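You operate a simulated robot arm through the tools that you are given. There is no shell and no other tool. Be economical: measure what you need, move in short steps, check, and stop when the job is done.

The job below is to be done with a simulated two-armed robot. You get a single attempt, and the scene is never put back.

Task
Set the swing mirror upright and stand the trinket case before it.
Fine: thumb screw freed first and locked after; mirror held steady with the other hand while the glass is tipped.
Where things are to end (x, y in the base frame): trinket case within 40 mm of [350, 110].

The check looks at the end state, three seconds after you hand in, the way a careful person would. Anything else that was tipped, shoved, dropped, spilled or broken makes it a failure.

Robot
Two 7-joint arms with two-finger parallel grippers on one trunk, on a base that drives. Base frame: it is fixed to the floor where the robot stands at the start and does not move with it; the origin is under the middle of the robot, x ahead of it, y to its left, z up. Units: mm, rad, N and s.
The left shoulder is at the start at [70, 163, 1195], the right one opposite. With the tool pointing down near the work surface each hand reaches from about 360 to 880 mm from the robot's upright axis, wherever it stands, measured 20 degrees to its own side. Places, roughly: glass of the swing mirror [500, 100, 1000]; long table [500, 200, 800]; thumb screw of the mirror [500, 0, 1000]; trinket case (7x5x3 cm) [400, 800, 800]. Payload 3.43 kg a hand.
The TCP of each hand is the grasp point between the finger pads, 34 mm short of the fingertips. In the tool frame z runs along the fingers and y along their closing line. Largest opening 128 mm; finger width 24, thickness 12; the body of the gripper, 48 by 130 mm, starts 96 mm behind the TCP.
Orientation is that of the tool frame in the base frame, as a unit quaternion [x, y, z, w]. With the fingers straight down and closing along the base's y, the tool's x points along the base's -x, its y along +y and its z along -z.

Tools
- The arms move only by the tool move_arm. It takes "left_series", "right_series" or both (then of equal length, played together; a hand with none holds still); each is a list of rows, each an object (a shift or turn left out is 0, a gripper value left out holds the last) with "angular": the turn, a rotation vector about the base's x, y, z in units of 6 degrees (1.0 is 6 degrees), a list of three; "linear": the shift along the base's x, y, z in units of 50 mm (1.0 is 50 mm), a list of three; "claw": the finger opening in m, from 0 to 0.128. In form: [{"angular": [wx, wy, wz], "linear": [x, y, z], "claw": claw}, ...]. A call has 1 to 10 rows; each row shifts and turns the commanded pose from where the row before left it. A call with a number of a shift or a turn outside -1 to 1 is refused whole. Each row takes 0.2 s and may step no farther than 50 mm and 0.15 rad from the row before; otherwise, or with a gripper value out of range, the whole call is refused. Where a pose cannot be reached the arm comes as near as it can. A force on the tool above 60 N (or 10 N above the force at the start of the call, whichever is more), or a blocked arm, ends the call early, and 0.2 s more pass. The fingers move at their own pace (about 153 mm/s each) and stop on an object; they squeeze with about 44 N. The grip force told is the motor's: it shows also when the fingers shut on nothing. Time passes only in rows, and 0.2 s behind the last, so rows that do not move let the fingers close. The reply holds the time, the measured pose of the TCP, the force on the tool along the base axes, the opening and the grip force, in the units named above and with some noise, with the torque about the TCP (base axes, N m) and any sound that the robot's microphone picked up.
- Cameras (640 x 400 px; columns grow to the right, rows downward): "scene" is now at [130, 23, 1411.2]; the picture's right is [0.29, -0.96, 0.00], its down [-0.66, -0.20, -0.73] and it looks along [0.70, 0.21, -0.69] (base axes); focal length 214 px, centre (320, 200). "left" rides on the left gripper at [76, 11, -160] in its tool frame; the picture's right is [-0.15, 0.99, 0.00], its down [-0.88, -0.13, -0.46] and it looks along [-0.45, -0.07, 0.89] (tool axes); focal length 234 px, centre (320, 200). "right" rides on the right gripper at [76, -11, -160] in its tool frame; the picture's right is [0.15, 0.99, 0.00], its down [-0.88, 0.13, -0.46] and it looks along [-0.45, 0.07, 0.89] (tool axes); focal length 234 px, centre (320, 200). There is no depth. A picture from a camera that has moved, and an enlarged one, comes with that camera's place and axes in the base frame and with its lens.
- get_image(camera): a new picture of that camera. No time passes.
- lift_body(by): slides the trunk up (or, below 0, down) by that many mm; the arms and the scene camera ride with it, the base frame stays. It gives what a move gives, with no picture.
- roll_base(legs): drives the robot by 1 to 6 legs, each [ahead, left, turn to the left] in mm, mm and rad, along the robot's own axes; the way and the turn of a leg run together, so that a leg with both is an arc; at most 1500 mm and 3.142 rad a leg. The arms and the cameras ride along, it lands a little off, and it stops where it bumps. It gives what a move gives.
- head_to(pan, tilt): turns the head with the scene camera to pan (to the left, within 1.501 rad either way) and tilt (down, from -0.506 to 1.204), counted from straight ahead of the robot. It gives what a move gives.
- inspect(camera, box): a new picture of the part [left, top, right, bottom] of that camera's present view, enlarged. No time passes.
- finish_job(): hands the job in; it is judged then, once.

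Go step by step. Nothing tells you exact positions but the pictures and the camera data: compare them with the known pose of the tool, close in by small moves and look again before you grip or let go. The budget is 120 turns and 92 pictures, counting those below and the enlarged ones. Unless the task says otherwise, let go and move clear before handing in, and close with one line.

The tools are called after "Emit:" as a command line: name --argument value ..., lists and objects as JSON in quotes. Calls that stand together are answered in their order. move_arm: Moves the arms, as the interface text tells. Its arguments: {"type":"object","properties":{"left_series":{"type":"array","items":{"type":"object","properties":{"angular":{"type":"array","items":{"type":"number"}},"linear":{"type":"array","items":{"type":"number"}},"claw":{"type":"number"}}}},"right_series":{"type":"array","items":{"type":"object","properties":{"angular":{"type":"array","items":{"type":"number"}},"linear":{"type":"array","items":{"type":"number"}},"claw":{"type":"number"}}}}},"required":[]} The other tools are called the same way: lift_body (by) slides the trunk up or down; roll_base (legs) drives the base; head_to (pan, tilt) turns the head that bears the scene camera; get_image (camera) takes a picture; inspect (camera, box) takes an enlarged picture of a part of a camera's view; finish_job () hands the job in.

At the start:

```text
time: 0.0
left_position: [457.6, 507.0, 1261.4]
left_tcp_rot: [-0.001, 1.0, -0.001, 0.0]
left_force: [0.3, -0.2, 0.3]
left_torque: [-0.01, 0.04, 0.04]
left_opening: 127.9
left_gripper_force: 0.0
right_position: [437.8, -55.9, 1272.1]
right_tcp_rot: [0.0, 1.0, 0.0, -0.001]
right_force: [0.1, 0.8, 0.1]
right_torque: [-0.01, 0.0, -0.01]
right_opening: 128.1
right_gripper_force: 0.1
trunk travel left (down, up): [-675.0, 265.0]
robot x, y, heading: [2.6, -0.4, 0.001]
head pan, tilt: [0.293, 0.756]
```

scene: 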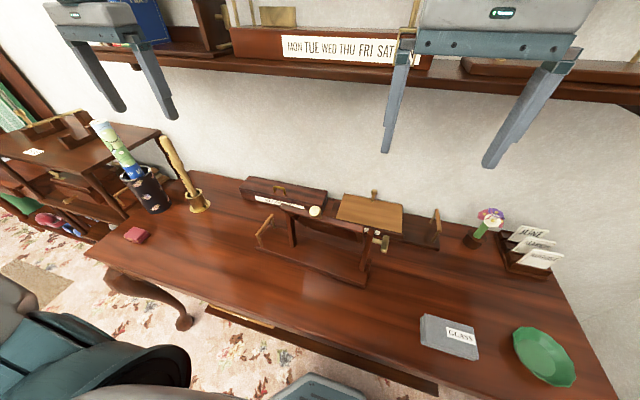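
right: 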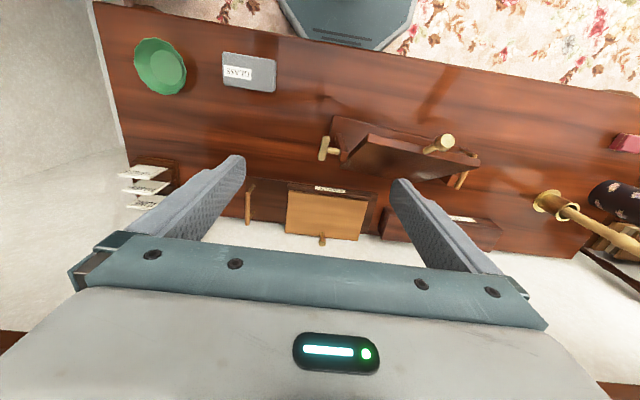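
left: 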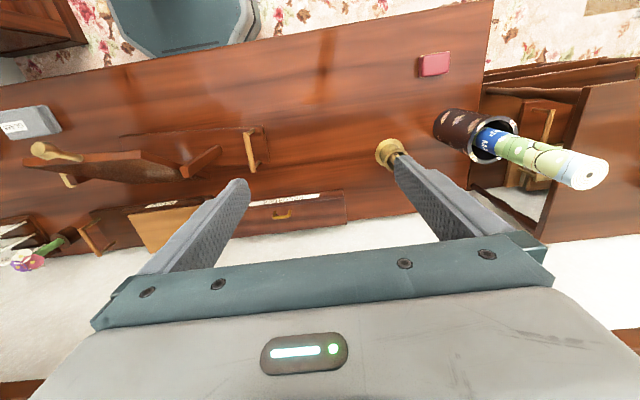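

The mirror stands in the middle of the table, its glass tipped, with the trinket case (red) at the left end. I'll look closer at the mirror first.

Emit:
inspect --camera "scene" --box '[220, 160, 460, 310]'

Emit:
inspect --camera "right" --box '[290, 90, 510, 228]'

Emit:
inspect --camera "left" --box '[0, 100, 280, 275]'

```text
2.67 times, centred on (340, 235) of scene
camera zoom: at [130.0, 23.0, 1411.2], right [0.29, -0.96, 0.0], down [-0.66, -0.2, -0.73], along [0.7, 0.21, -0.69], focal length 572 px, centre (267, 107)
```

zoom: 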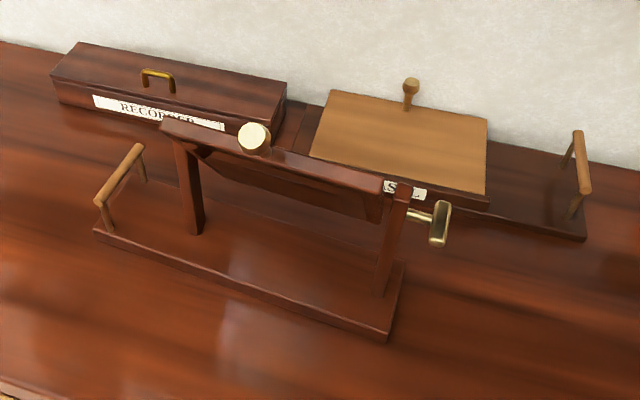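

```text
2.90 times, centred on (400, 159) of right
camera zoom: at [361.6, -68.0, 1432.0], right [-0.15, 0.99, 0.0], down [0.88, 0.13, 0.46], along [0.45, 0.07, -0.89], focal length 679 px, centre (88, 319)
```

zoom: 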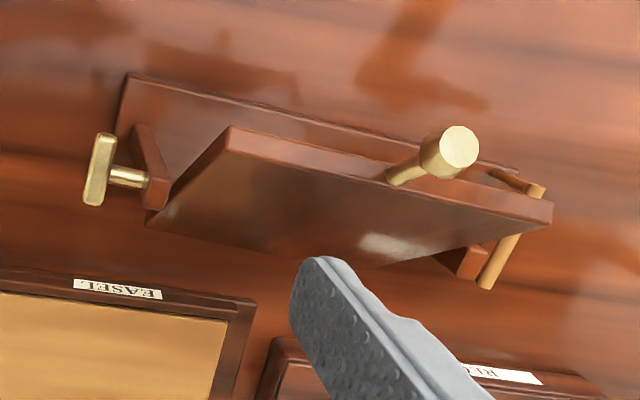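

```text
2.29 times, centred on (140, 188) of left
camera zoom: at [382.1, 517.6, 1421.9], right [0.15, 0.99, 0.0], down [0.88, -0.13, 0.46], along [0.45, -0.07, -0.89], focal length 535 px, centre (731, 229)
```

zoom: 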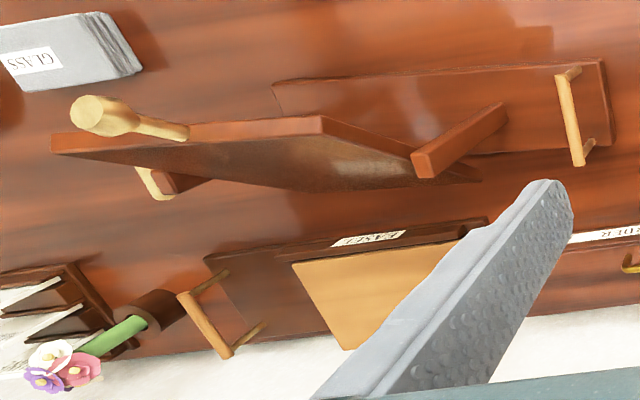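

The knob on the glass is at about (408,117,1106). The pivot is at about z 955, so the glass leans roughly 30° toward me. The thumb screw's T-bar lies level at about (485,-42,955), and the handle on the base's left end is at about (505,325,880). I'll bring both hands near these.

Emit:
move_arm --left_series '[{"linear": [0.118, -0.455, -0.7], "angular": [0, 0, -0.092], "claw": 0.07}, {"linear": [0.118, -0.455, -0.7], "angular": [0, 0, -0.092]}, {"linear": [0.118, -0.455, -0.7], "angular": [0, 0, -0.092]}, {"linear": [0.118, -0.455, -0.7], "angular": [0, 0, -0.092]}, {"linear": [0.118, -0.455, -0.7], "angular": [0, 0, -0.092]}, {"linear": [0.118, -0.455, -0.7], "angular": [0, 0, -0.092]}, {"linear": [0.118, -0.455, -0.7], "angular": [0, 0, -0.092]}, {"linear": [0.118, -0.455, -0.7], "angular": [0, 0, -0.092]}]' --right_series '[{"linear": [0.056, -0.192, -0.423], "angular": [1, 0, 0], "claw": 0.06}, {"linear": [0.056, -0.192, -0.423], "angular": [1, 0, 0]}, {"linear": [0.056, -0.192, -0.423], "angular": [1, 0, 0]}, {"linear": [0.056, -0.192, -0.423], "angular": [1, 0, 0]}, {"linear": [0.056, -0.192, -0.423], "angular": [1, 0, 0]}, {"linear": [0.056, -0.192, -0.423], "angular": [1, 0, 0]}, {"linear": [0.056, -0.192, -0.423], "angular": [1, 0, 0]}, {"linear": [0.056, -0.192, -0.423], "angular": [1, 0, 0]}]'

Emit:
move_arm --right_series '[{"linear": [0.056, -0.192, -0.423], "angular": [1, 0, 0]}, {"linear": [0.056, -0.192, -0.423], "angular": [1, 0, 0]}, {"linear": [0.056, -0.192, -0.423], "angular": [1, 0, 0]}, {"linear": [0.056, -0.192, -0.423], "angular": [1, 0, 0]}, {"linear": [0.056, -0.192, -0.423], "angular": [1, 0, 0]}, {"linear": [0.056, -0.192, -0.423], "angular": [1, 0, 0]}, {"linear": [0.056, -0.192, -0.423], "angular": [1, 0, 0]}]'

Emit:
get_image --camera "right"

Emit:
get_image --camera "left"

Emit:
get_image --camera "scene"

```text
time: 1.8
left_position: [507.7, 322.5, 982.4]
left_tcp_rot: [0.038, 0.999, 0.001, 0.0]
left_force: [-0.1, -0.3, 0.6]
left_torque: [0.04, 0.03, 0.01]
left_opening: 69.9
left_gripper_force: 0.1
right_position: [462.0, -135.8, 1101.9]
right_tcp_rot: [-0.001, 0.913, 0.409, 0.0]
right_force: [0.0, -1.3, -1.0]
right_torque: [0.04, 0.03, 0.01]
right_opening: 60.1
right_gripper_force: 0.2
trunk travel left (down, up): [-675.0, 265.0]
robot x, y, heading: [-3.8, 0.4, -0.002]
head pan, tilt: [0.293, 0.756]
```

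```text
time: 3.4
left_position: [506.7, 325.2, 983.0]
left_tcp_rot: [0.038, 0.999, 0.0, 0.0]
left_force: [0.5, 0.0, -0.8]
left_torque: [-0.03, -0.02, 0.0]
left_opening: 70.4
left_gripper_force: 0.0
right_position: [481.2, -201.4, 953.7]
right_tcp_rot: [-0.001, 0.707, 0.707, 0.0]
right_force: [-0.2, 0.2, 0.1]
right_torque: [-0.01, 0.0, 0.0]
right_opening: 59.9
right_gripper_force: 0.1
trunk travel left (down, up): [-675.0, 265.0]
robot x, y, heading: [-0.4, 6.1, 0.0]
head pan, tilt: [0.293, 0.756]
```

```text
85 pictures are left
camera right: at [404.4, -360.8, 943.7], right [-0.15, 0.0, 0.99], down [0.88, -0.46, 0.13], along [0.45, 0.89, 0.07], focal length 234 px, centre (320, 200)
```

right: 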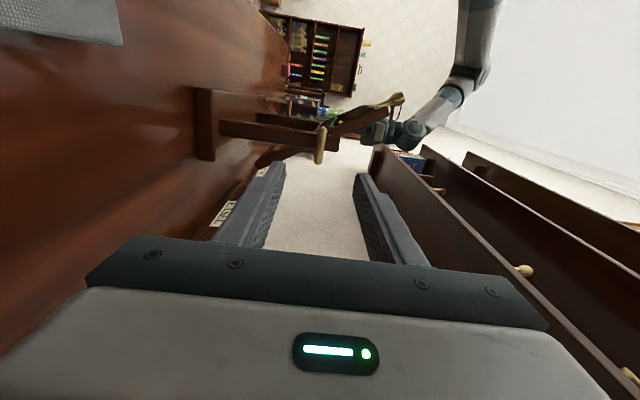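

```text
84 pictures are left
camera left: at [431.7, 340.4, 1143.8], right [0.22, 0.98, 0.0], down [0.87, -0.2, 0.46], along [0.44, -0.1, -0.89], focal length 234 px, centre (320, 200)
```

left: 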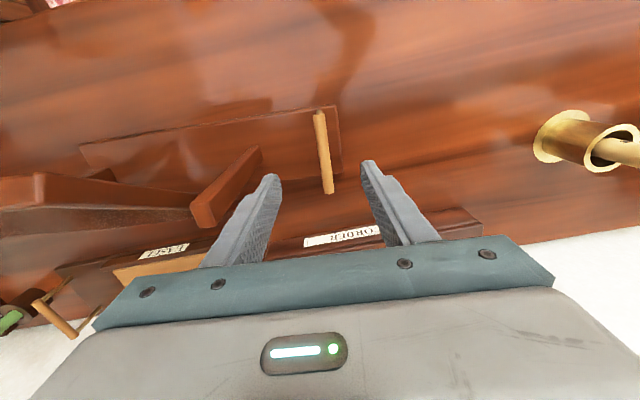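

```text
83 pictures are left
camera scene: at [130.3, 22.6, 1411.2], right [0.29, -0.96, 0.0], down [-0.66, -0.2, -0.73], along [0.7, 0.21, -0.69], focal length 214 px, centre (320, 200)
```

scene: 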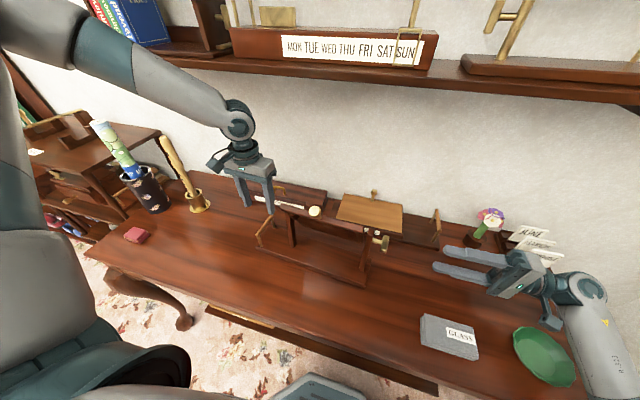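

Both estimates hold up. I'll lower the left hand onto the base handle and grip it, and bring the right hand close to the screw.

Emit:
move_arm --left_series '[{"linear": [0, 0.04, -0.55]}, {"linear": [0, 0, -0.55]}, {"linear": [0, 0, -0.55]}, {"linear": [0, 0, -0.55]}, {"claw": 0.0}, {"claw": 0.0}, {"claw": 0.0}]' --right_series '[{"linear": [0.01, 0.5, 0.02], "angular": [0, 0, -0.2]}, {"linear": [0.01, 0.5, 0.01], "angular": [0, 0, -0.2]}, {"linear": [0.01, 0.5, 0.01], "angular": [0, 0, -0.2]}, {"linear": [0.01, 0.5, 0.01], "angular": [0, 0, -0.13]}, {}, {}, {}]'

Emit:
get_image --camera "right"

Emit:
get_image --camera "left"

```text
time: 5.0
left_position: [504.6, 324.6, 869.7]
left_tcp_rot: [0.038, 0.999, 0.0, -0.001]
left_force: [0.0, 3.1, 0.3]
left_torque: [0.04, -0.04, 0.03]
left_opening: 14.2
left_gripper_force: 43.6
right_position: [480.7, -98.8, 955.2]
right_tcp_rot: [0.027, 0.706, 0.707, 0.026]
right_force: [0.1, -0.3, -0.9]
right_torque: [0.02, -0.03, -0.01]
right_opening: 60.0
right_gripper_force: 0.0
trunk travel left (down, up): [-675.0, 265.0]
robot x, y, heading: [0.6, 0.1, -0.008]
head pan, tilt: [0.293, 0.756]
```

```text
82 pictures are left
camera right: at [393.6, -252.8, 945.6], right [-0.15, 0.01, 0.99], down [0.84, -0.52, 0.13], along [0.52, 0.85, 0.07], focal length 234 px, centre (320, 200)
```

right: 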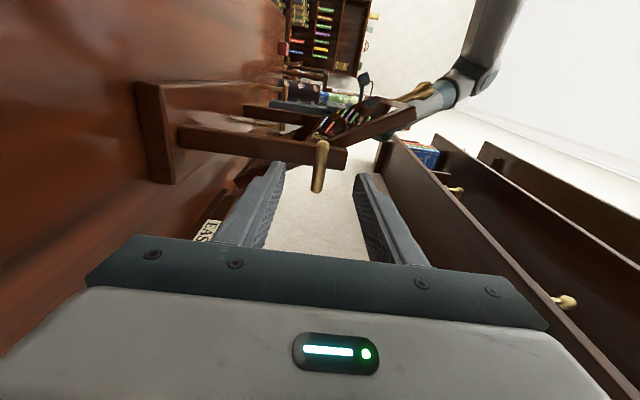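

```text
81 pictures are left
camera left: at [429.9, 341.7, 1031.4], right [0.22, 0.98, 0.0], down [0.87, -0.2, 0.46], along [0.44, -0.1, -0.89], focal length 234 px, centre (320, 200)
```

left: 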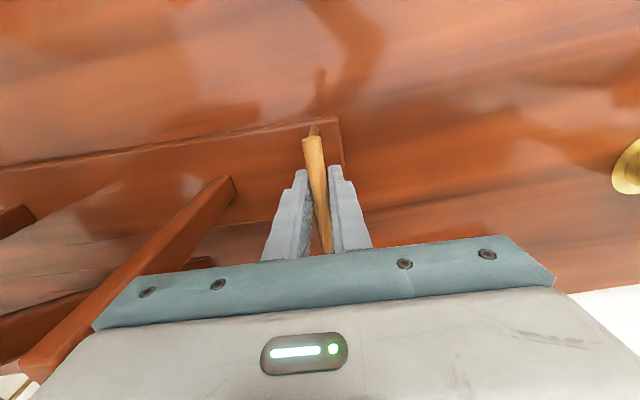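

The left hand has the handle (14 mm). The right hand lines up with the T-bar, so I'll close in and grip it.

Emit:
move_arm --right_series '[{"linear": [0.02, 0.37, 0.02]}, {"linear": [0.02, 0.37, 0.01]}, {"claw": 0.0}, {"claw": 0.0}, {"claw": 0.0}]'

Emit:
get_image --camera "right"

```text
time: 6.2
left_position: [505.7, 326.0, 871.5]
left_tcp_rot: [0.038, 0.999, -0.001, 0.0]
left_force: [-0.2, -5.8, 0.2]
left_torque: [-0.08, 0.05, 0.0]
left_opening: 14.3
left_gripper_force: 44.5
right_position: [484.4, -61.8, 957.5]
right_tcp_rot: [0.027, 0.707, 0.706, 0.026]
right_force: [0.7, 6.0, -0.7]
right_torque: [-0.53, -0.05, -0.12]
right_opening: 11.2
right_gripper_force: 44.4
trunk travel left (down, up): [-675.0, 265.0]
robot x, y, heading: [-0.4, -1.0, -0.001]
head pan, tilt: [0.293, 0.756]
```

```text
80 pictures are left
camera right: at [396.0, -215.9, 947.7], right [-0.14, 0.01, 0.99], down [0.84, -0.52, 0.13], along [0.52, 0.85, 0.07], focal length 234 px, centre (320, 200)
```

right: 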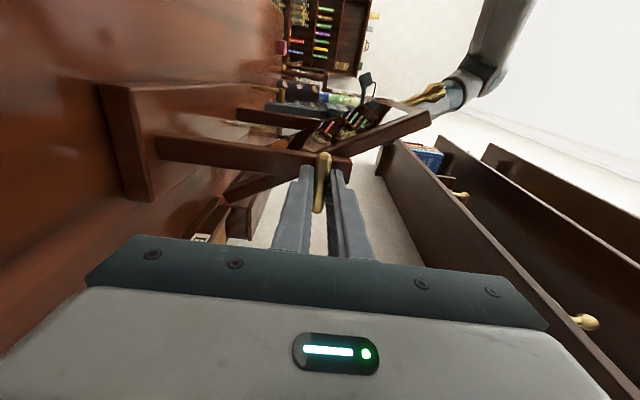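

Gripped. I'll turn it anticlockwise, as seen from the screw's end, a little at first and watch the torque.

Emit:
move_arm --right_series '[{"angular": [-0.077, -0.99, 0]}, {"angular": [-0.077, -0.99, 0]}, {"angular": [-0.077, -0.99, 0]}, {"angular": [-0.077, -0.99, 0]}]'

Emit:
get_image --camera "right"

```text
time: 7.2
left_position: [505.3, 324.7, 871.6]
left_tcp_rot: [0.038, 0.999, -0.001, 0.0]
left_force: [0.5, -20.3, 1.6]
left_torque: [-0.03, 0.09, 0.01]
left_opening: 14.3
left_gripper_force: 43.6
right_position: [483.1, -61.8, 957.9]
right_tcp_rot: [-0.121, 0.697, 0.685, 0.172]
right_force: [0.1, 21.3, -1.6]
right_torque: [-0.59, 0.05, 0.44]
right_opening: 11.6
right_gripper_force: 44.0
trunk travel left (down, up): [-675.0, 265.0]
robot x, y, heading: [0.0, 0.8, 0.001]
head pan, tilt: [0.293, 0.756]
```

```text
79 pictures are left
camera right: at [407.0, -217.2, 918.5], right [-0.53, 0.04, 0.85], down [0.72, -0.51, 0.48], along [0.45, 0.86, 0.24], focal length 234 px, centre (320, 200)
```

right: 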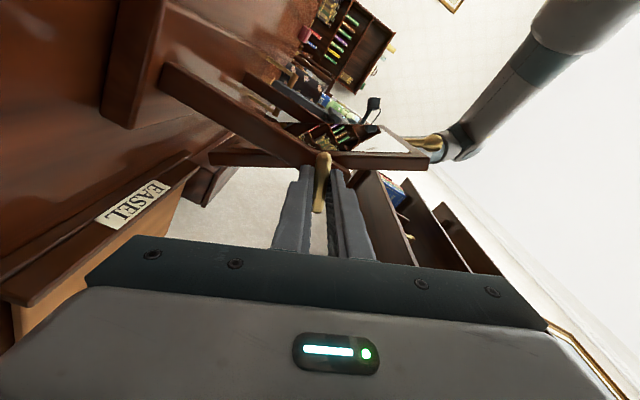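

The bar follows with little torque, but the axial force has built up. I'll ease along the axis to see which way relieves it.

Emit:
move_arm --right_series '[{"linear": [0, 0.03, 0]}, {}]'

```text
time: 7.8
left_position: [505.3, 324.4, 871.1]
left_tcp_rot: [0.038, 0.999, 0.0, 0.0]
left_force: [2.4, -19.4, 3.0]
left_torque: [-0.07, 0.25, 0.01]
left_opening: 14.4
left_gripper_force: 43.9
right_position: [484.9, -62.0, 957.8]
right_tcp_rot: [-0.12, 0.698, 0.685, 0.171]
right_force: [-1.2, 18.8, -3.2]
right_torque: [-0.92, 0.07, 1.05]
right_opening: 11.7
right_gripper_force: 43.5
trunk travel left (down, up): [-675.0, 265.0]
robot x, y, heading: [-1.4, 1.4, 0.003]
head pan, tilt: [0.293, 0.756]
```

Moving +y reduces it slightly. I'll keep turning and watch.

Emit:
move_arm --right_series '[{"angular": [-0.077, -0.99, 0], "linear": [0, 0.02, 0]}, {"angular": [-0.077, -0.99, 0], "linear": [0, 0.02, 0]}, {"angular": [-0.077, -0.99, 0], "linear": [0, 0.02, 0]}]'

Emit:
get_image --camera "right"

Emit:
inspect --camera "scene" --box '[220, 160, 460, 310]'

```text
time: 8.6
left_position: [497.5, 328.9, 875.0]
left_tcp_rot: [0.037, 0.999, 0.005, 0.002]
left_force: [2.3, 38.4, -14.6]
left_torque: [0.17, 0.08, 0.31]
left_opening: 14.5
left_gripper_force: 44.2
right_position: [477.5, -68.1, 966.4]
right_tcp_rot: [-0.158, 0.691, 0.672, 0.215]
right_force: [-2.9, -39.0, 5.3]
right_torque: [0.16, -0.03, 0.11]
right_opening: 11.8
right_gripper_force: 44.1
right hand out of reach, approached as far as the arm can: row 2, 3
trunk travel left (down, up): [-675.0, 265.0]
robot x, y, heading: [-1.8, -1.6, 0.001]
head pan, tilt: [0.293, 0.756]
```

```text
78 pictures are left
camera right: at [404.3, -222.3, 919.2], right [-0.63, 0.06, 0.78], down [0.65, -0.51, 0.56], along [0.43, 0.86, 0.28], focal length 234 px, centre (320, 200)
```

right: 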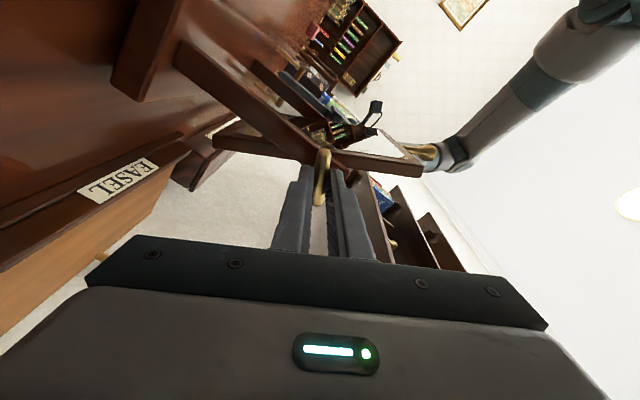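

```text
2.67 times, centred on (340, 235) of scene
camera zoom: at [118.6, 22.7, 1413.7], right [0.29, -0.96, 0.0], down [-0.65, -0.2, -0.73], along [0.7, 0.21, -0.68], focal length 572 px, centre (267, 107)
```

zoom: 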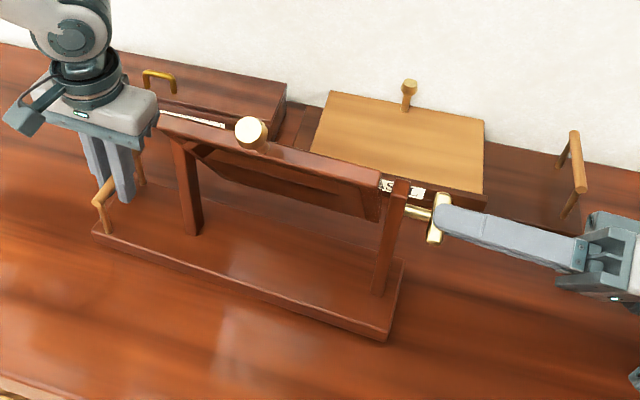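

The arm hit its reach limit and strained. I'll open the right hand to let go of the screw and back straight out.

Emit:
move_arm --right_series '[{"claw": 0.06}, {"claw": 0.06}]'

Emit:
get_image --camera "right"

```text
time: 9.2
left_position: [497.4, 324.5, 878.7]
left_tcp_rot: [0.039, 0.999, 0.0, 0.004]
left_force: [-1.1, -2.5, -5.1]
left_torque: [-0.28, 0.45, 0.09]
left_opening: 14.6
left_gripper_force: 43.8
right_position: [475.5, -66.2, 964.5]
right_tcp_rot: [-0.161, 0.692, 0.671, 0.214]
right_force: [0.7, -0.1, 0.5]
right_torque: [0.01, 0.0, -0.01]
right_opening: 60.0
right_gripper_force: 0.0
trunk travel left (down, up): [-675.0, 265.0]
robot x, y, heading: [3.4, -0.7, 0.001]
head pan, tilt: [0.293, 0.756]
```

```text
76 pictures are left
camera right: at [403.4, -220.9, 919.2], right [-0.63, 0.06, 0.78], down [0.65, -0.5, 0.57], along [0.42, 0.86, 0.28], focal length 234 px, centre (320, 200)
```

right: 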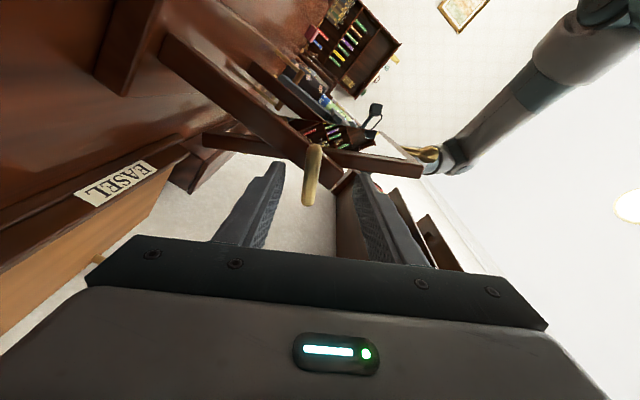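

The bar did turn with the hand, about 31°. I'll back out and find a wrist roll that allows a longer turn.

Emit:
move_arm --right_series '[{"linear": [-0.05, -0.9, 0]}, {"linear": [-0.05, -0.9, 0]}, {"angular": [0.077, 0.99, 0]}, {"angular": [0.077, 0.99, 0]}, {"angular": [0.077, 0.99, 0]}, {"angular": [0.077, 0.99, 0]}, {"angular": [0.077, 0.99, 0]}, {"angular": [0.077, 0.99, 0]}, {"angular": [0.077, 0.99, 0]}, {"angular": [0.077, 0.99, 0]}]'

Emit:
move_arm --right_series '[{"angular": [0.077, 0.99, 0]}, {"angular": [0.077, 0.99, 0]}, {"angular": [0.077, 0.99, 0]}, {"angular": [0.077, 0.99, 0]}, {"angular": [0.077, 0.99, 0]}, {"angular": [0.077, 0.99, 0]}, {"angular": [0.077, 0.99, 0]}, {"angular": [0.077, 0.99, 0]}, {"angular": [0.077, 0.99, 0]}, {"angular": [0.077, 0.99, 0]}]'

```text
time: 11.4
left_position: [504.4, 325.6, 870.6]
left_tcp_rot: [0.039, 0.999, 0.0, 0.0]
left_force: [0.5, -2.2, -1.2]
left_torque: [0.02, -0.46, -0.02]
left_opening: 14.2
left_gripper_force: 43.7
right_position: [477.5, -148.6, 957.7]
right_tcp_rot: [0.137, 0.694, 0.702, -0.083]
right_force: [-1.1, -0.1, 0.7]
right_torque: [0.01, 0.0, -0.02]
right_opening: 59.8
right_gripper_force: 0.0
trunk travel left (down, up): [-675.0, 265.0]
robot x, y, heading: [4.6, -2.0, -0.001]
head pan, tilt: [0.293, 0.756]
```

```text
time: 13.6
left_position: [505.3, 325.6, 870.1]
left_tcp_rot: [0.037, 0.999, 0.0, 0.0]
left_force: [0.2, 0.8, -4.3]
left_torque: [0.01, -0.2, -0.08]
left_opening: 14.3
left_gripper_force: 44.0
right_position: [478.8, -148.4, 959.0]
right_tcp_rot: [0.463, 0.534, 0.568, -0.422]
right_force: [-0.2, -0.9, 0.2]
right_torque: [0.02, -0.01, 0.01]
right_opening: 60.0
right_gripper_force: 0.1
trunk travel left (down, up): [-675.0, 265.0]
robot x, y, heading: [-0.5, 1.1, -0.001]
head pan, tilt: [0.293, 0.756]
```

Still no limit at +77°. I'll keep rolling toward +149°, where the fingers would meet the bar from the other side.

Emit:
move_arm --right_series '[{"angular": [0.077, 0.99, 0]}, {"angular": [0.077, 0.99, 0]}, {"angular": [0.077, 0.99, 0]}, {"angular": [0.077, 0.99, 0]}, {"angular": [0.077, 0.99, 0]}, {"angular": [0.077, 0.99, 0]}, {"angular": [0.077, 0.99, 0]}, {"angular": [0.077, 0.99, 0]}, {"angular": [0.077, 0.99, 0]}, {"angular": [0.077, 0.99, 0]}]'

Emit:
get_image --camera "right"

Emit:
get_image --camera "scene"

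```text
time: 15.8
left_position: [505.6, 325.2, 870.2]
left_tcp_rot: [0.038, 0.999, 0.0, 0.0]
left_force: [0.4, 1.3, -3.9]
left_torque: [-0.02, -0.19, -0.06]
left_opening: 14.4
left_gripper_force: 44.2
right_position: [477.9, -149.3, 959.2]
right_tcp_rot: [0.668, 0.232, 0.284, -0.648]
right_force: [0.4, 0.2, -0.6]
right_torque: [0.0, -0.01, 0.01]
right_opening: 60.1
right_gripper_force: 0.1
trunk travel left (down, up): [-675.0, 265.0]
robot x, y, heading: [0.9, 1.0, -0.005]
head pan, tilt: [0.293, 0.756]
```

```text
75 pictures are left
camera right: at [513.7, -312.0, 1019.6], right [0.78, -0.06, -0.63], down [-0.59, -0.41, -0.69], along [-0.21, 0.91, -0.36], focal length 234 px, centre (320, 200)
```

right: 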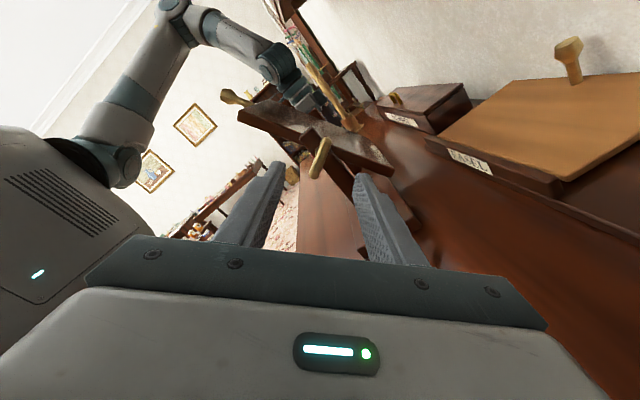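

```text
74 pictures are left
camera scene: at [130.3, 23.1, 1411.1], right [0.29, -0.96, 0.0], down [-0.66, -0.2, -0.73], along [0.7, 0.21, -0.69], focal length 214 px, centre (320, 200)
```

scene: 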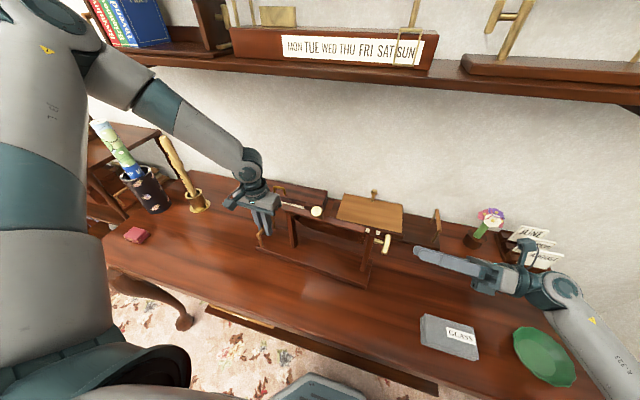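

The wrist reaches this side too. The bar now lies at 32° with its centre at (485,-42,955). I'll roll 12° more, go in and grip.

Emit:
move_arm --right_series '[{"angular": [0.077, 0.99, 0], "linear": [0.05, 0.3, -0.02]}, {"angular": [0.077, 0.99, 0], "linear": [0.02, 0.48, -0.02]}, {"linear": [0.02, 0.48, -0.01]}, {"linear": [0.02, 0.48, -0.01]}, {"claw": 0.0}, {"claw": 0.0}, {"claw": 0.0}]'

Emit:
get_image --camera "right"

```text
time: 17.4
left_position: [505.3, 324.0, 870.6]
left_tcp_rot: [0.038, 0.999, -0.001, 0.0]
left_force: [-1.1, -4.1, -3.1]
left_torque: [-0.01, -0.07, -0.17]
left_opening: 14.3
left_gripper_force: 44.6
right_position: [481.9, -61.3, 955.5]
right_tcp_rot: [0.688, 0.162, 0.216, -0.673]
right_force: [2.3, 3.9, 0.9]
right_torque: [0.02, -0.06, -0.46]
right_opening: 11.5
right_gripper_force: 44.2
trunk travel left (down, up): [-675.0, 265.0]
robot x, y, heading: [-0.6, -0.2, -0.003]
head pan, tilt: [0.293, 0.756]
```

```text
73 pictures are left
camera right: at [529.4, -226.0, 1005.9], right [0.63, -0.05, -0.77], down [-0.72, -0.4, -0.57], along [-0.28, 0.92, -0.29], focal length 234 px, centre (320, 200)
```

right: 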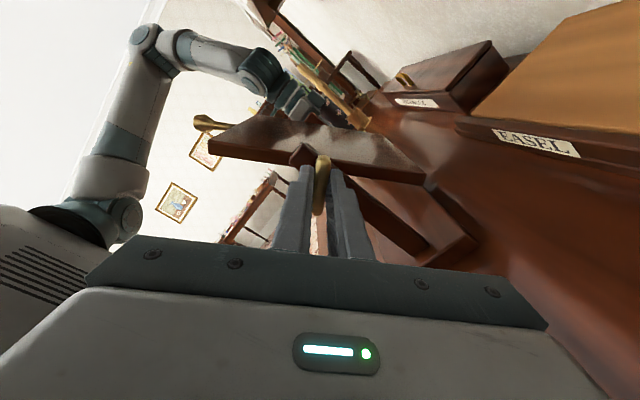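

Gripped. Turning anticlockwise again in small batches, watching force.

Emit:
move_arm --right_series '[{"angular": [-0.077, -0.99, 0]}, {"angular": [-0.077, -0.99, 0]}, {"angular": [-0.077, -0.99, 0]}, {"angular": [-0.077, -0.99, 0]}, {"angular": [-0.077, -0.99, 0]}]'

```text
time: 18.6
left_position: [504.9, 324.4, 871.9]
left_tcp_rot: [0.038, 0.999, 0.0, 0.0]
left_force: [0.1, -5.9, -2.7]
left_torque: [-0.01, 0.22, 0.04]
left_opening: 14.7
left_gripper_force: 44.0
right_position: [483.6, -61.5, 956.0]
right_tcp_rot: [0.622, 0.335, 0.381, -0.596]
right_force: [-3.2, 4.1, 0.9]
right_torque: [-0.3, 0.04, 0.35]
right_opening: 11.7
right_gripper_force: 44.2
trunk travel left (down, up): [-675.0, 265.0]
robot x, y, heading: [-0.8, 0.4, 0.002]
head pan, tilt: [0.293, 0.756]
```

Emit:
move_arm --right_series '[{"angular": [-0.077, -0.99, 0]}, {"angular": [-0.077, -0.99, 0]}, {"angular": [-0.077, -0.99, 0]}, {"angular": [-0.077, -0.99, 0]}, {"angular": [-0.077, -0.99, 0]}, {"angular": [-0.077, -0.99, 0]}]'

Emit:
get_image --camera "right"

Emit:
inspect --camera "scene" --box '[220, 160, 460, 310]'

```text
time: 20.0
left_position: [504.8, 324.7, 872.2]
left_tcp_rot: [0.038, 0.999, 0.0, 0.001]
left_force: [1.0, -9.2, -2.8]
left_torque: [-0.09, -0.91, 0.12]
left_opening: 14.0
left_gripper_force: 44.7
right_position: [482.7, -62.3, 955.1]
right_tcp_rot: [0.49, 0.509, 0.546, -0.45]
right_force: [-5.6, 7.2, 4.1]
right_torque: [0.35, 1.32, 0.52]
right_opening: 14.0
right_gripper_force: 43.9
trunk travel left (down, up): [-675.0, 265.0]
robot x, y, heading: [-1.4, -2.0, 0.001]
head pan, tilt: [0.293, 0.756]
```

```text
72 pictures are left
camera right: at [450.8, -220.1, 1030.6], right [0.96, -0.07, 0.26], down [0.19, -0.47, -0.86], along [0.19, 0.88, -0.44], focal length 234 px, centre (320, 200)
```

right: 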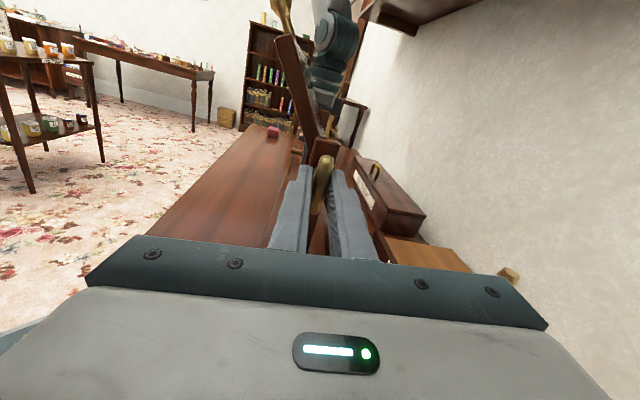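

```text
2.67 times, centred on (340, 235) of scene
camera zoom: at [129.2, 23.1, 1411.2], right [0.29, -0.96, 0.0], down [-0.66, -0.2, -0.73], along [0.7, 0.21, -0.69], focal length 572 px, centre (267, 107)
```

zoom: 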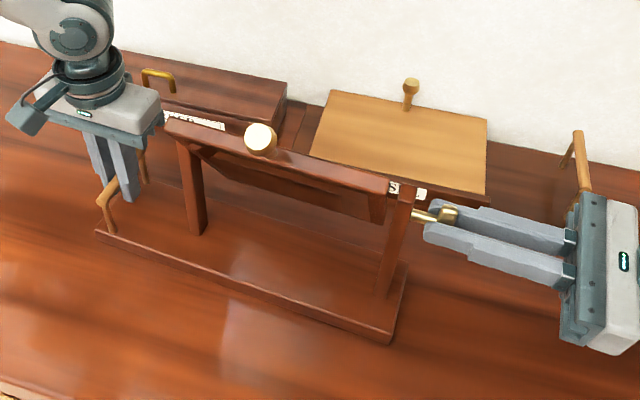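

The torque rose to 1.3 N·m with the bar turned about 90°, so that is the free end stop. I'll ease off, release, back out and re-orient the right hand to point down for the knob.

Emit:
move_arm --right_series '[{"angular": [0.06, 0.8, 0]}, {"claw": 0.06}, {"claw": 0.06}, {"linear": [-0.05, -0.9, 0]}, {"linear": [-0.05, -0.9, 0]}, {"linear": [0, -0.9, 0.3]}, {"angular": [-0.077, -0.99, 0], "linear": [0, 0, 0.6]}, {"angular": [-0.077, -0.99, 0], "linear": [0, 0, 0.6]}, {"angular": [-0.077, -0.99, 0], "linear": [0, 0, 0.6]}, {"angular": [-0.077, -0.99, 0], "linear": [0, 0, 0.6]}]'

Emit:
move_arm --right_series '[{"angular": [-0.077, -0.99, 0], "linear": [0, 0, 0.6]}, {"angular": [-0.077, -0.99, 0], "linear": [0, 0, 0.6]}, {"angular": [-0.077, -0.99, 0], "linear": [0, 0, 0.6]}, {"angular": [-0.077, -0.99, 0], "linear": [0, 0, 0.6]}, {"angular": [-0.077, -0.99, 0], "linear": [0, 0, 0.6]}, {"angular": [-0.077, -0.99, 0], "linear": [0, 0, 0.6]}, {"angular": [-0.077, -0.99, 0]}, {"angular": [-0.077, -0.99, 0]}, {"angular": [-0.077, -0.99, 0]}, {"angular": [-0.077, -0.95, 0]}]'

Emit:
move_arm --right_series '[{"angular": [-1, 0.077, 0]}, {"angular": [-1, 0.077, 0]}, {"angular": [-1, 0.077, 0]}, {"angular": [-1, 0.077, 0]}, {"angular": [-1, 0.077, 0]}, {"angular": [-1, 0.077, 0]}, {"angular": [-1, 0.077, 0]}, {"angular": [-1, 0.077, 0]}, {"angular": [-1, 0.077, 0]}, {"angular": [-1, 0.077, 0]}]'

Emit:
inspect --camera "scene" --box '[220, 160, 460, 310]'

```text
time: 22.2
left_position: [506.3, 324.6, 870.9]
left_tcp_rot: [0.038, 0.999, 0.0, 0.0]
left_force: [0.0, 0.3, -4.7]
left_torque: [-0.07, -0.25, 0.03]
left_opening: 14.1
left_gripper_force: 44.0
right_position: [480.3, -196.5, 1091.8]
right_tcp_rot: [0.399, 0.583, 0.612, -0.354]
right_force: [-0.5, -0.4, -0.4]
right_torque: [-0.06, 0.03, 0.01]
right_opening: 59.8
right_gripper_force: 0.1
trunk travel left (down, up): [-675.0, 265.0]
robot x, y, heading: [1.7, 2.1, 0.002]
head pan, tilt: [0.293, 0.756]
```

```text
time: 24.4
left_position: [506.5, 325.8, 869.8]
left_tcp_rot: [0.038, 0.999, 0.0, 0.0]
left_force: [-0.1, -0.9, -4.5]
left_torque: [-0.04, -0.2, 0.02]
left_opening: 14.4
left_gripper_force: 44.3
right_position: [478.3, -196.1, 1270.9]
right_tcp_rot: [0.058, 0.704, 0.707, -0.004]
right_force: [-0.7, -0.1, -0.5]
right_torque: [-0.02, -0.04, 0.01]
right_opening: 60.0
right_gripper_force: 0.1
trunk travel left (down, up): [-675.0, 265.0]
robot x, y, heading: [-3.0, 0.7, 0.003]
head pan, tilt: [0.293, 0.756]
```

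```text
time: 26.6
left_position: [505.7, 324.4, 870.7]
left_tcp_rot: [0.039, 0.999, -0.001, 0.0]
left_force: [0.5, 0.6, -3.2]
left_torque: [-0.23, -0.22, 0.07]
left_opening: 14.6
left_gripper_force: 43.6
right_position: [480.5, -196.1, 1270.4]
right_tcp_rot: [0.08, 0.963, 0.256, -0.002]
right_force: [-0.1, -1.1, 0.1]
right_torque: [0.0, 0.01, -0.01]
right_opening: 60.2
right_gripper_force: 0.1
trunk travel left (down, up): [-675.0, 265.0]
robot x, y, heading: [0.4, 3.8, 0.001]
head pan, tilt: [0.293, 0.756]
```

```text
2.67 times, centred on (340, 235) of scene
camera zoom: at [130.4, 23.9, 1411.1], right [0.29, -0.96, 0.0], down [-0.66, -0.2, -0.73], along [0.7, 0.21, -0.69], focal length 572 px, centre (267, 107)
```

zoom: 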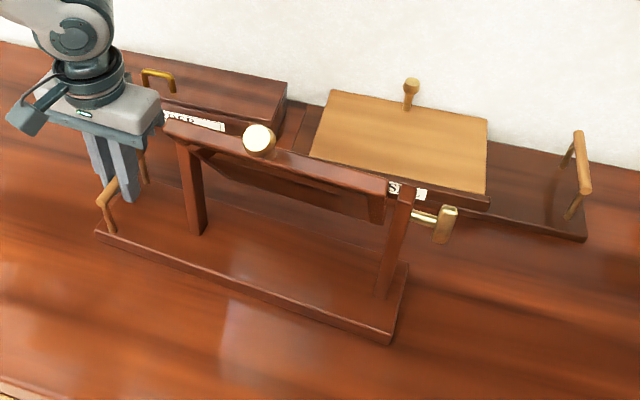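

The mirror is still in place and the glass still leans. I'll finish pointing the right hand down and bring it near the knob for a look.

Emit:
move_arm --right_series '[{"angular": [-1, 0.077, 0.17], "linear": [-0.2, 0.4, 0]}, {"angular": [-1, 0.077, 0.17], "linear": [-0.2, 0.4, 0]}, {"angular": [-1, 0.077, 0.17], "linear": [-0.2, 0.4, 0]}, {"angular": [-1, 0.077, 0.17], "linear": [-0.2, 0.4, 0]}, {"angular": [-0.95, 0.077, 0.17], "linear": [-0.2, 0.4, 0]}, {"angular": [0.077, -0.99, 0], "linear": [-0.2, 0.8, 0]}, {"angular": [-0.077, -0.99, 0], "linear": [-0.2, 0.8, 0]}, {"angular": [-0.077, -0.99, 0], "linear": [-0.4, 0.8, 0]}, {"angular": [-0.077, -0.99, 0], "linear": [-0.4, 0.8, 0]}, {"angular": [-0.077, -0.99, 0], "linear": [-0.4, 0.8, 0]}]'

Emit:
get_image --camera "right"

Emit:
get_image --camera "scene"

```text
time: 28.8
left_position: [505.4, 326.6, 871.5]
left_tcp_rot: [0.038, 0.999, -0.001, 0.001]
left_force: [-0.6, 1.4, -2.0]
left_torque: [-0.33, 0.26, 0.05]
left_opening: 14.4
left_gripper_force: 44.4
right_position: [347.4, 106.2, 1271.4]
right_tcp_rot: [0.037, 0.968, -0.003, 0.247]
right_force: [-0.3, 1.0, 0.7]
right_torque: [-0.06, -0.02, 0.01]
right_opening: 59.9
right_gripper_force: 0.1
trunk travel left (down, up): [-675.0, 265.0]
robot x, y, heading: [0.3, -2.4, -0.002]
head pan, tilt: [0.293, 0.756]
```

```text
69 pictures are left
camera right: at [204.3, 103.8, 1376.8], right [-0.06, 1.0, -0.06], down [0.56, 0.08, 0.82], along [0.82, 0.01, -0.57], focal length 234 px, centre (320, 200)
```

right: 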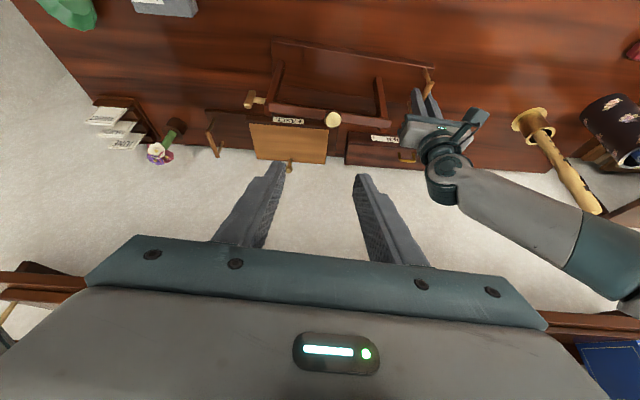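

```text
68 pictures are left
camera scene: at [128.6, 25.7, 1411.2], right [0.29, -0.96, 0.0], down [-0.66, -0.2, -0.73], along [0.7, 0.21, -0.69], focal length 214 px, centre (320, 200)
```

scene: 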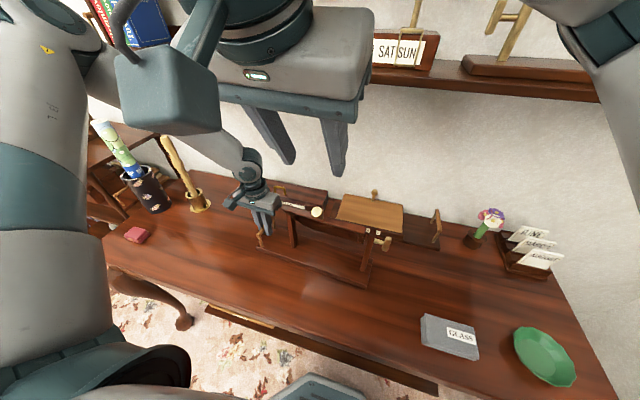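

The knob tip is at about (406,114,1103), and the stalk leans about 28°, matching the tool's tilt. I'll come down along the stalk to a short standoff and check.

Emit:
move_arm --right_series '[{"linear": [0.1, 0.08, -0.78]}, {"linear": [0.1, 0.08, -0.78]}, {"linear": [0.35, 0, -0.64]}, {"linear": [0.35, 0, -0.64]}]'

Emit:
get_image --camera "right"

Emit:
inspect --camera "scene" --box '[220, 130, 460, 280]'

Emit:
get_image --camera "left"

```text
time: 29.8
left_position: [505.1, 325.0, 871.2]
left_tcp_rot: [0.037, 0.999, 0.0, 0.0]
left_force: [0.2, -0.5, -5.2]
left_torque: [0.21, -0.14, -0.01]
left_opening: 14.6
left_gripper_force: 44.5
right_position: [396.5, 112.8, 1128.1]
right_tcp_rot: [0.037, 0.969, -0.002, 0.246]
right_force: [0.6, 0.0, 0.3]
right_torque: [0.0, 0.01, -0.05]
right_opening: 60.2
right_gripper_force: 0.0
trunk travel left (down, up): [-675.0, 265.0]
robot x, y, heading: [4.1, -0.4, 0.001]
head pan, tilt: [0.293, 0.756]
```

```text
67 pictures are left
camera right: at [252.7, 109.6, 1232.7], right [-0.06, 1.0, -0.06], down [0.56, 0.08, 0.82], along [0.82, 0.02, -0.57], focal length 234 px, centre (320, 200)
```

right: 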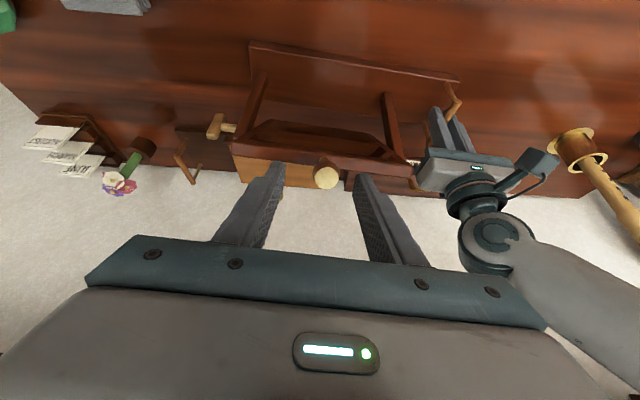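

```text
2.67 times, centred on (340, 205) of scene
camera zoom: at [130.8, 23.1, 1411.2], right [0.29, -0.96, 0.0], down [-0.66, -0.2, -0.73], along [0.7, 0.21, -0.69], focal length 572 px, centre (267, 187)
```

zoom: 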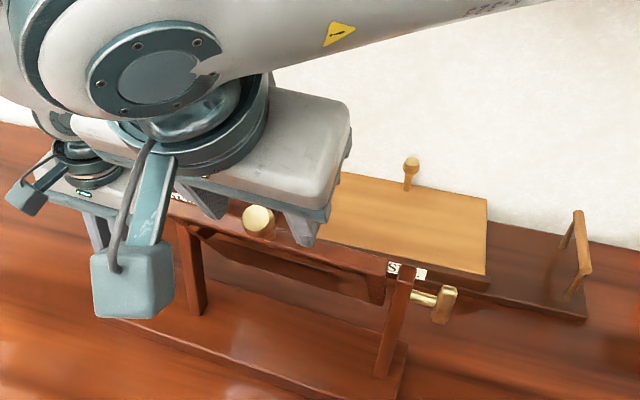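

```text
65 pictures are left
camera left: at [430.4, 341.5, 1031.4], right [0.22, 0.98, 0.0], down [0.87, -0.2, 0.46], along [0.44, -0.1, -0.89], focal length 234 px, centre (320, 200)
```

left: 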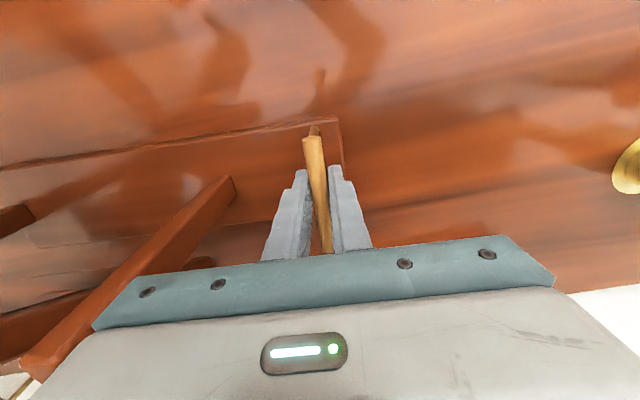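

The knob sits between the fingers. I'll advance the last 35 mm and close.

Emit:
move_arm --right_series '[{"linear": [0.14, 0.08, -0.32]}, {"linear": [0.14, 0, -0.32]}, {"claw": 0.0}, {"claw": 0.0}, {"claw": 0.0}]'

Emit:
get_image --camera "right"

```text
time: 31.0
left_position: [505.5, 325.4, 873.3]
left_tcp_rot: [0.038, 0.999, -0.001, 0.001]
left_force: [-5.4, -6.8, 4.9]
left_torque: [0.03, -0.07, 0.05]
left_opening: 14.3
left_gripper_force: 44.4
right_position: [408.2, 116.7, 1097.2]
right_tcp_rot: [0.036, 0.969, -0.001, 0.245]
right_force: [5.8, 8.8, -0.9]
right_torque: [-0.46, -0.24, -0.28]
right_opening: 23.5
right_gripper_force: 44.4
trunk travel left (down, up): [-675.0, 265.0]
robot x, y, heading: [-1.7, 4.2, -0.001]
head pan, tilt: [0.293, 0.756]
```

```text
64 pictures are left
camera right: at [265.6, 113.7, 1201.9], right [-0.06, 1.0, -0.06], down [0.57, 0.08, 0.82], along [0.82, 0.02, -0.57], focal length 234 px, centre (320, 200)
```

right: 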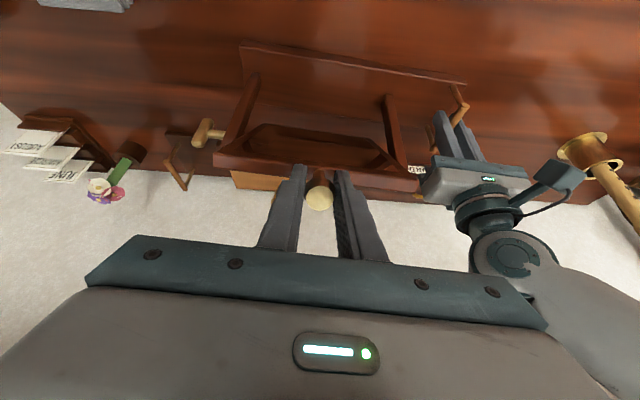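

The knob is held (23.5 mm). With the left hand steadying the base, I'll tip the glass upright in an arc about the pivot, half of it first.

Emit:
move_arm --right_series '[{"linear": [0.251, -0.019, 0.142], "angular": [0.064, 0.83, 0]}, {"linear": [0.263, -0.02, 0.122], "angular": [0.064, 0.83, 0]}, {"linear": [0.271, -0.021, 0.098], "angular": [0.064, 0.83, 0]}]'

Emit:
inspect --camera "scene" --box '[220, 130, 460, 280]'

```text
time: 31.8
left_position: [505.7, 324.4, 871.1]
left_tcp_rot: [0.038, 0.999, 0.0, 0.001]
left_force: [-6.4, -13.3, 13.2]
left_torque: [0.1, -0.08, -0.07]
left_opening: 14.2
left_gripper_force: 44.3
right_position: [446.2, 112.3, 1113.4]
right_tcp_rot: [0.039, 0.993, 0.005, 0.116]
right_force: [6.8, 14.8, -4.3]
right_torque: [-0.42, -0.42, -0.23]
right_opening: 23.3
right_gripper_force: 43.8
trunk travel left (down, up): [-675.0, 265.0]
robot x, y, heading: [-2.2, 0.2, -0.0]
head pan, tilt: [0.293, 0.756]
```

```text
2.67 times, centred on (340, 205) of scene
camera zoom: at [130.6, 23.5, 1411.1], right [0.29, -0.96, 0.0], down [-0.66, -0.2, -0.73], along [0.7, 0.21, -0.69], focal length 572 px, centre (267, 187)
```

zoom: 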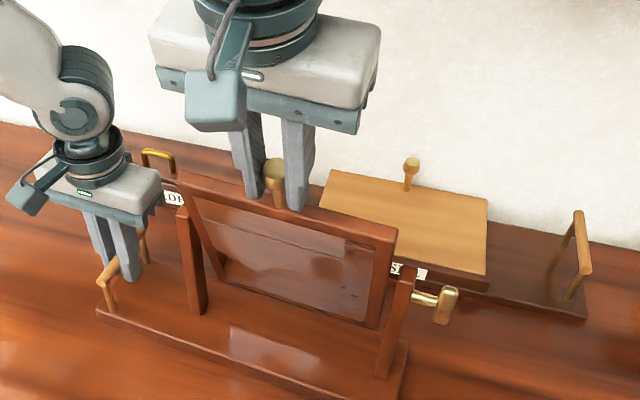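

The glass follows smoothly. Continuing the second half.

Emit:
move_arm --right_series '[{"linear": [0.279, 0.01, 0.074], "angular": [0.064, 0.83, 0]}, {"linear": [0.285, 0.0, 0.048], "angular": [0.064, 0.83, 0]}, {"linear": [0.287, 0.0, 0.024], "angular": [0.064, 0.83, 0]}, {}]'

Emit:
inspect --camera "scene" --box '[220, 130, 460, 280]'

Emit:
get_image --camera "right"

```text
time: 32.8
left_position: [505.9, 326.6, 869.7]
left_tcp_rot: [0.038, 0.999, 0.002, 0.0]
left_force: [2.1, 2.8, 6.0]
left_torque: [-0.12, -0.3, 0.16]
left_opening: 14.6
left_gripper_force: 43.8
right_position: [490.1, 112.5, 1121.3]
right_tcp_rot: [0.04, 0.999, 0.007, -0.014]
right_force: [-1.6, -3.4, -1.9]
right_torque: [-1.07, 0.43, 0.05]
right_opening: 23.1
right_gripper_force: 44.1
trunk travel left (down, up): [-675.0, 265.0]
robot x, y, heading: [1.0, 2.3, -0.0]
head pan, tilt: [0.293, 0.756]
```

```text
2.67 times, centred on (340, 205) of scene
camera zoom: at [130.4, 23.2, 1411.1], right [0.29, -0.96, 0.0], down [-0.66, -0.2, -0.73], along [0.7, 0.21, -0.69], focal length 572 px, centre (267, 187)
```

zoom: 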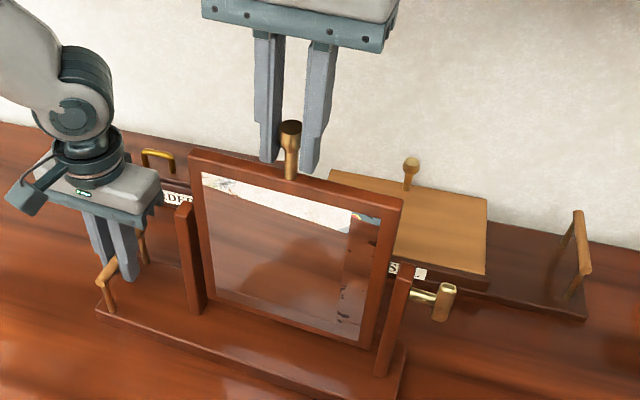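

```text
61 pictures are left
camera right: at [418.5, 104.8, 1284.6], right [-0.07, 1.0, 0.02], down [0.9, 0.05, 0.43], along [0.43, 0.04, -0.9], focal length 234 px, centre (320, 200)
```

right: 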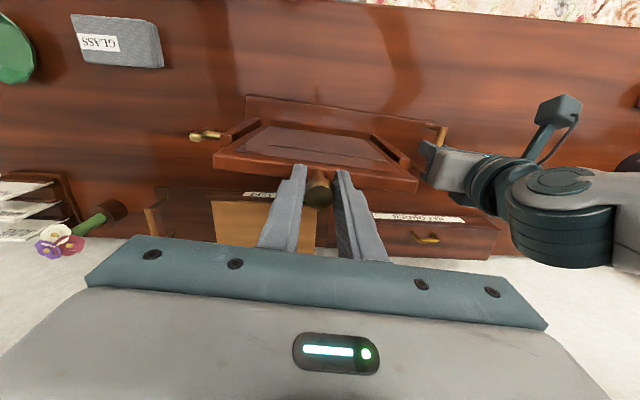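

The glass looks about upright. To check it edge-on against the posts, I'll release the knob gently, lift clear, and go back to the screw's side where the hand camera looks along the axis.

Emit:
move_arm --right_series '[{"claw": 0.06}, {"claw": 0.06}, {"linear": [0, 0, 0.8]}, {"linear": [0, 0, 0.8]}, {"linear": [0, 0, 0.8]}, {"linear": [0, -0.9, 0]}, {"linear": [0, -0.9, 0]}, {"linear": [0, -0.9, 0]}, {"linear": [0, -0.9, 0], "angular": [1, 0, 0]}, {"linear": [0, -0.9, 0], "angular": [1, 0, 0]}]'

Emit:
inspect --camera "scene" --box '[260, 150, 420, 250]'

```text
time: 35.0
left_position: [505.4, 324.2, 871.6]
left_tcp_rot: [0.036, 0.999, 0.0, 0.0]
left_force: [0.5, -1.2, -4.6]
left_torque: [0.34, 0.13, 0.21]
left_opening: 14.5
left_gripper_force: 43.9
right_position: [489.5, -113.4, 1239.2]
right_tcp_rot: [0.038, 0.993, 0.114, -0.016]
right_force: [-0.1, -0.3, 0.2]
right_torque: [0.0, -0.03, 0.02]
right_opening: 60.1
right_gripper_force: 0.0
trunk travel left (down, up): [-675.0, 265.0]
robot x, y, heading: [-1.5, -0.6, -0.003]
head pan, tilt: [0.293, 0.756]
```

```text
4.00 times, centred on (340, 200) of scene
camera zoom: at [130.2, 20.4, 1411.3], right [0.29, -0.96, 0.0], down [-0.66, -0.2, -0.73], along [0.7, 0.21, -0.69], focal length 858 px, centre (240, 200)
```

zoom: 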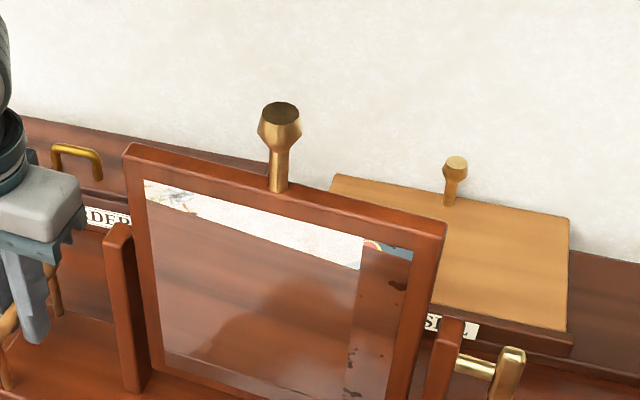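

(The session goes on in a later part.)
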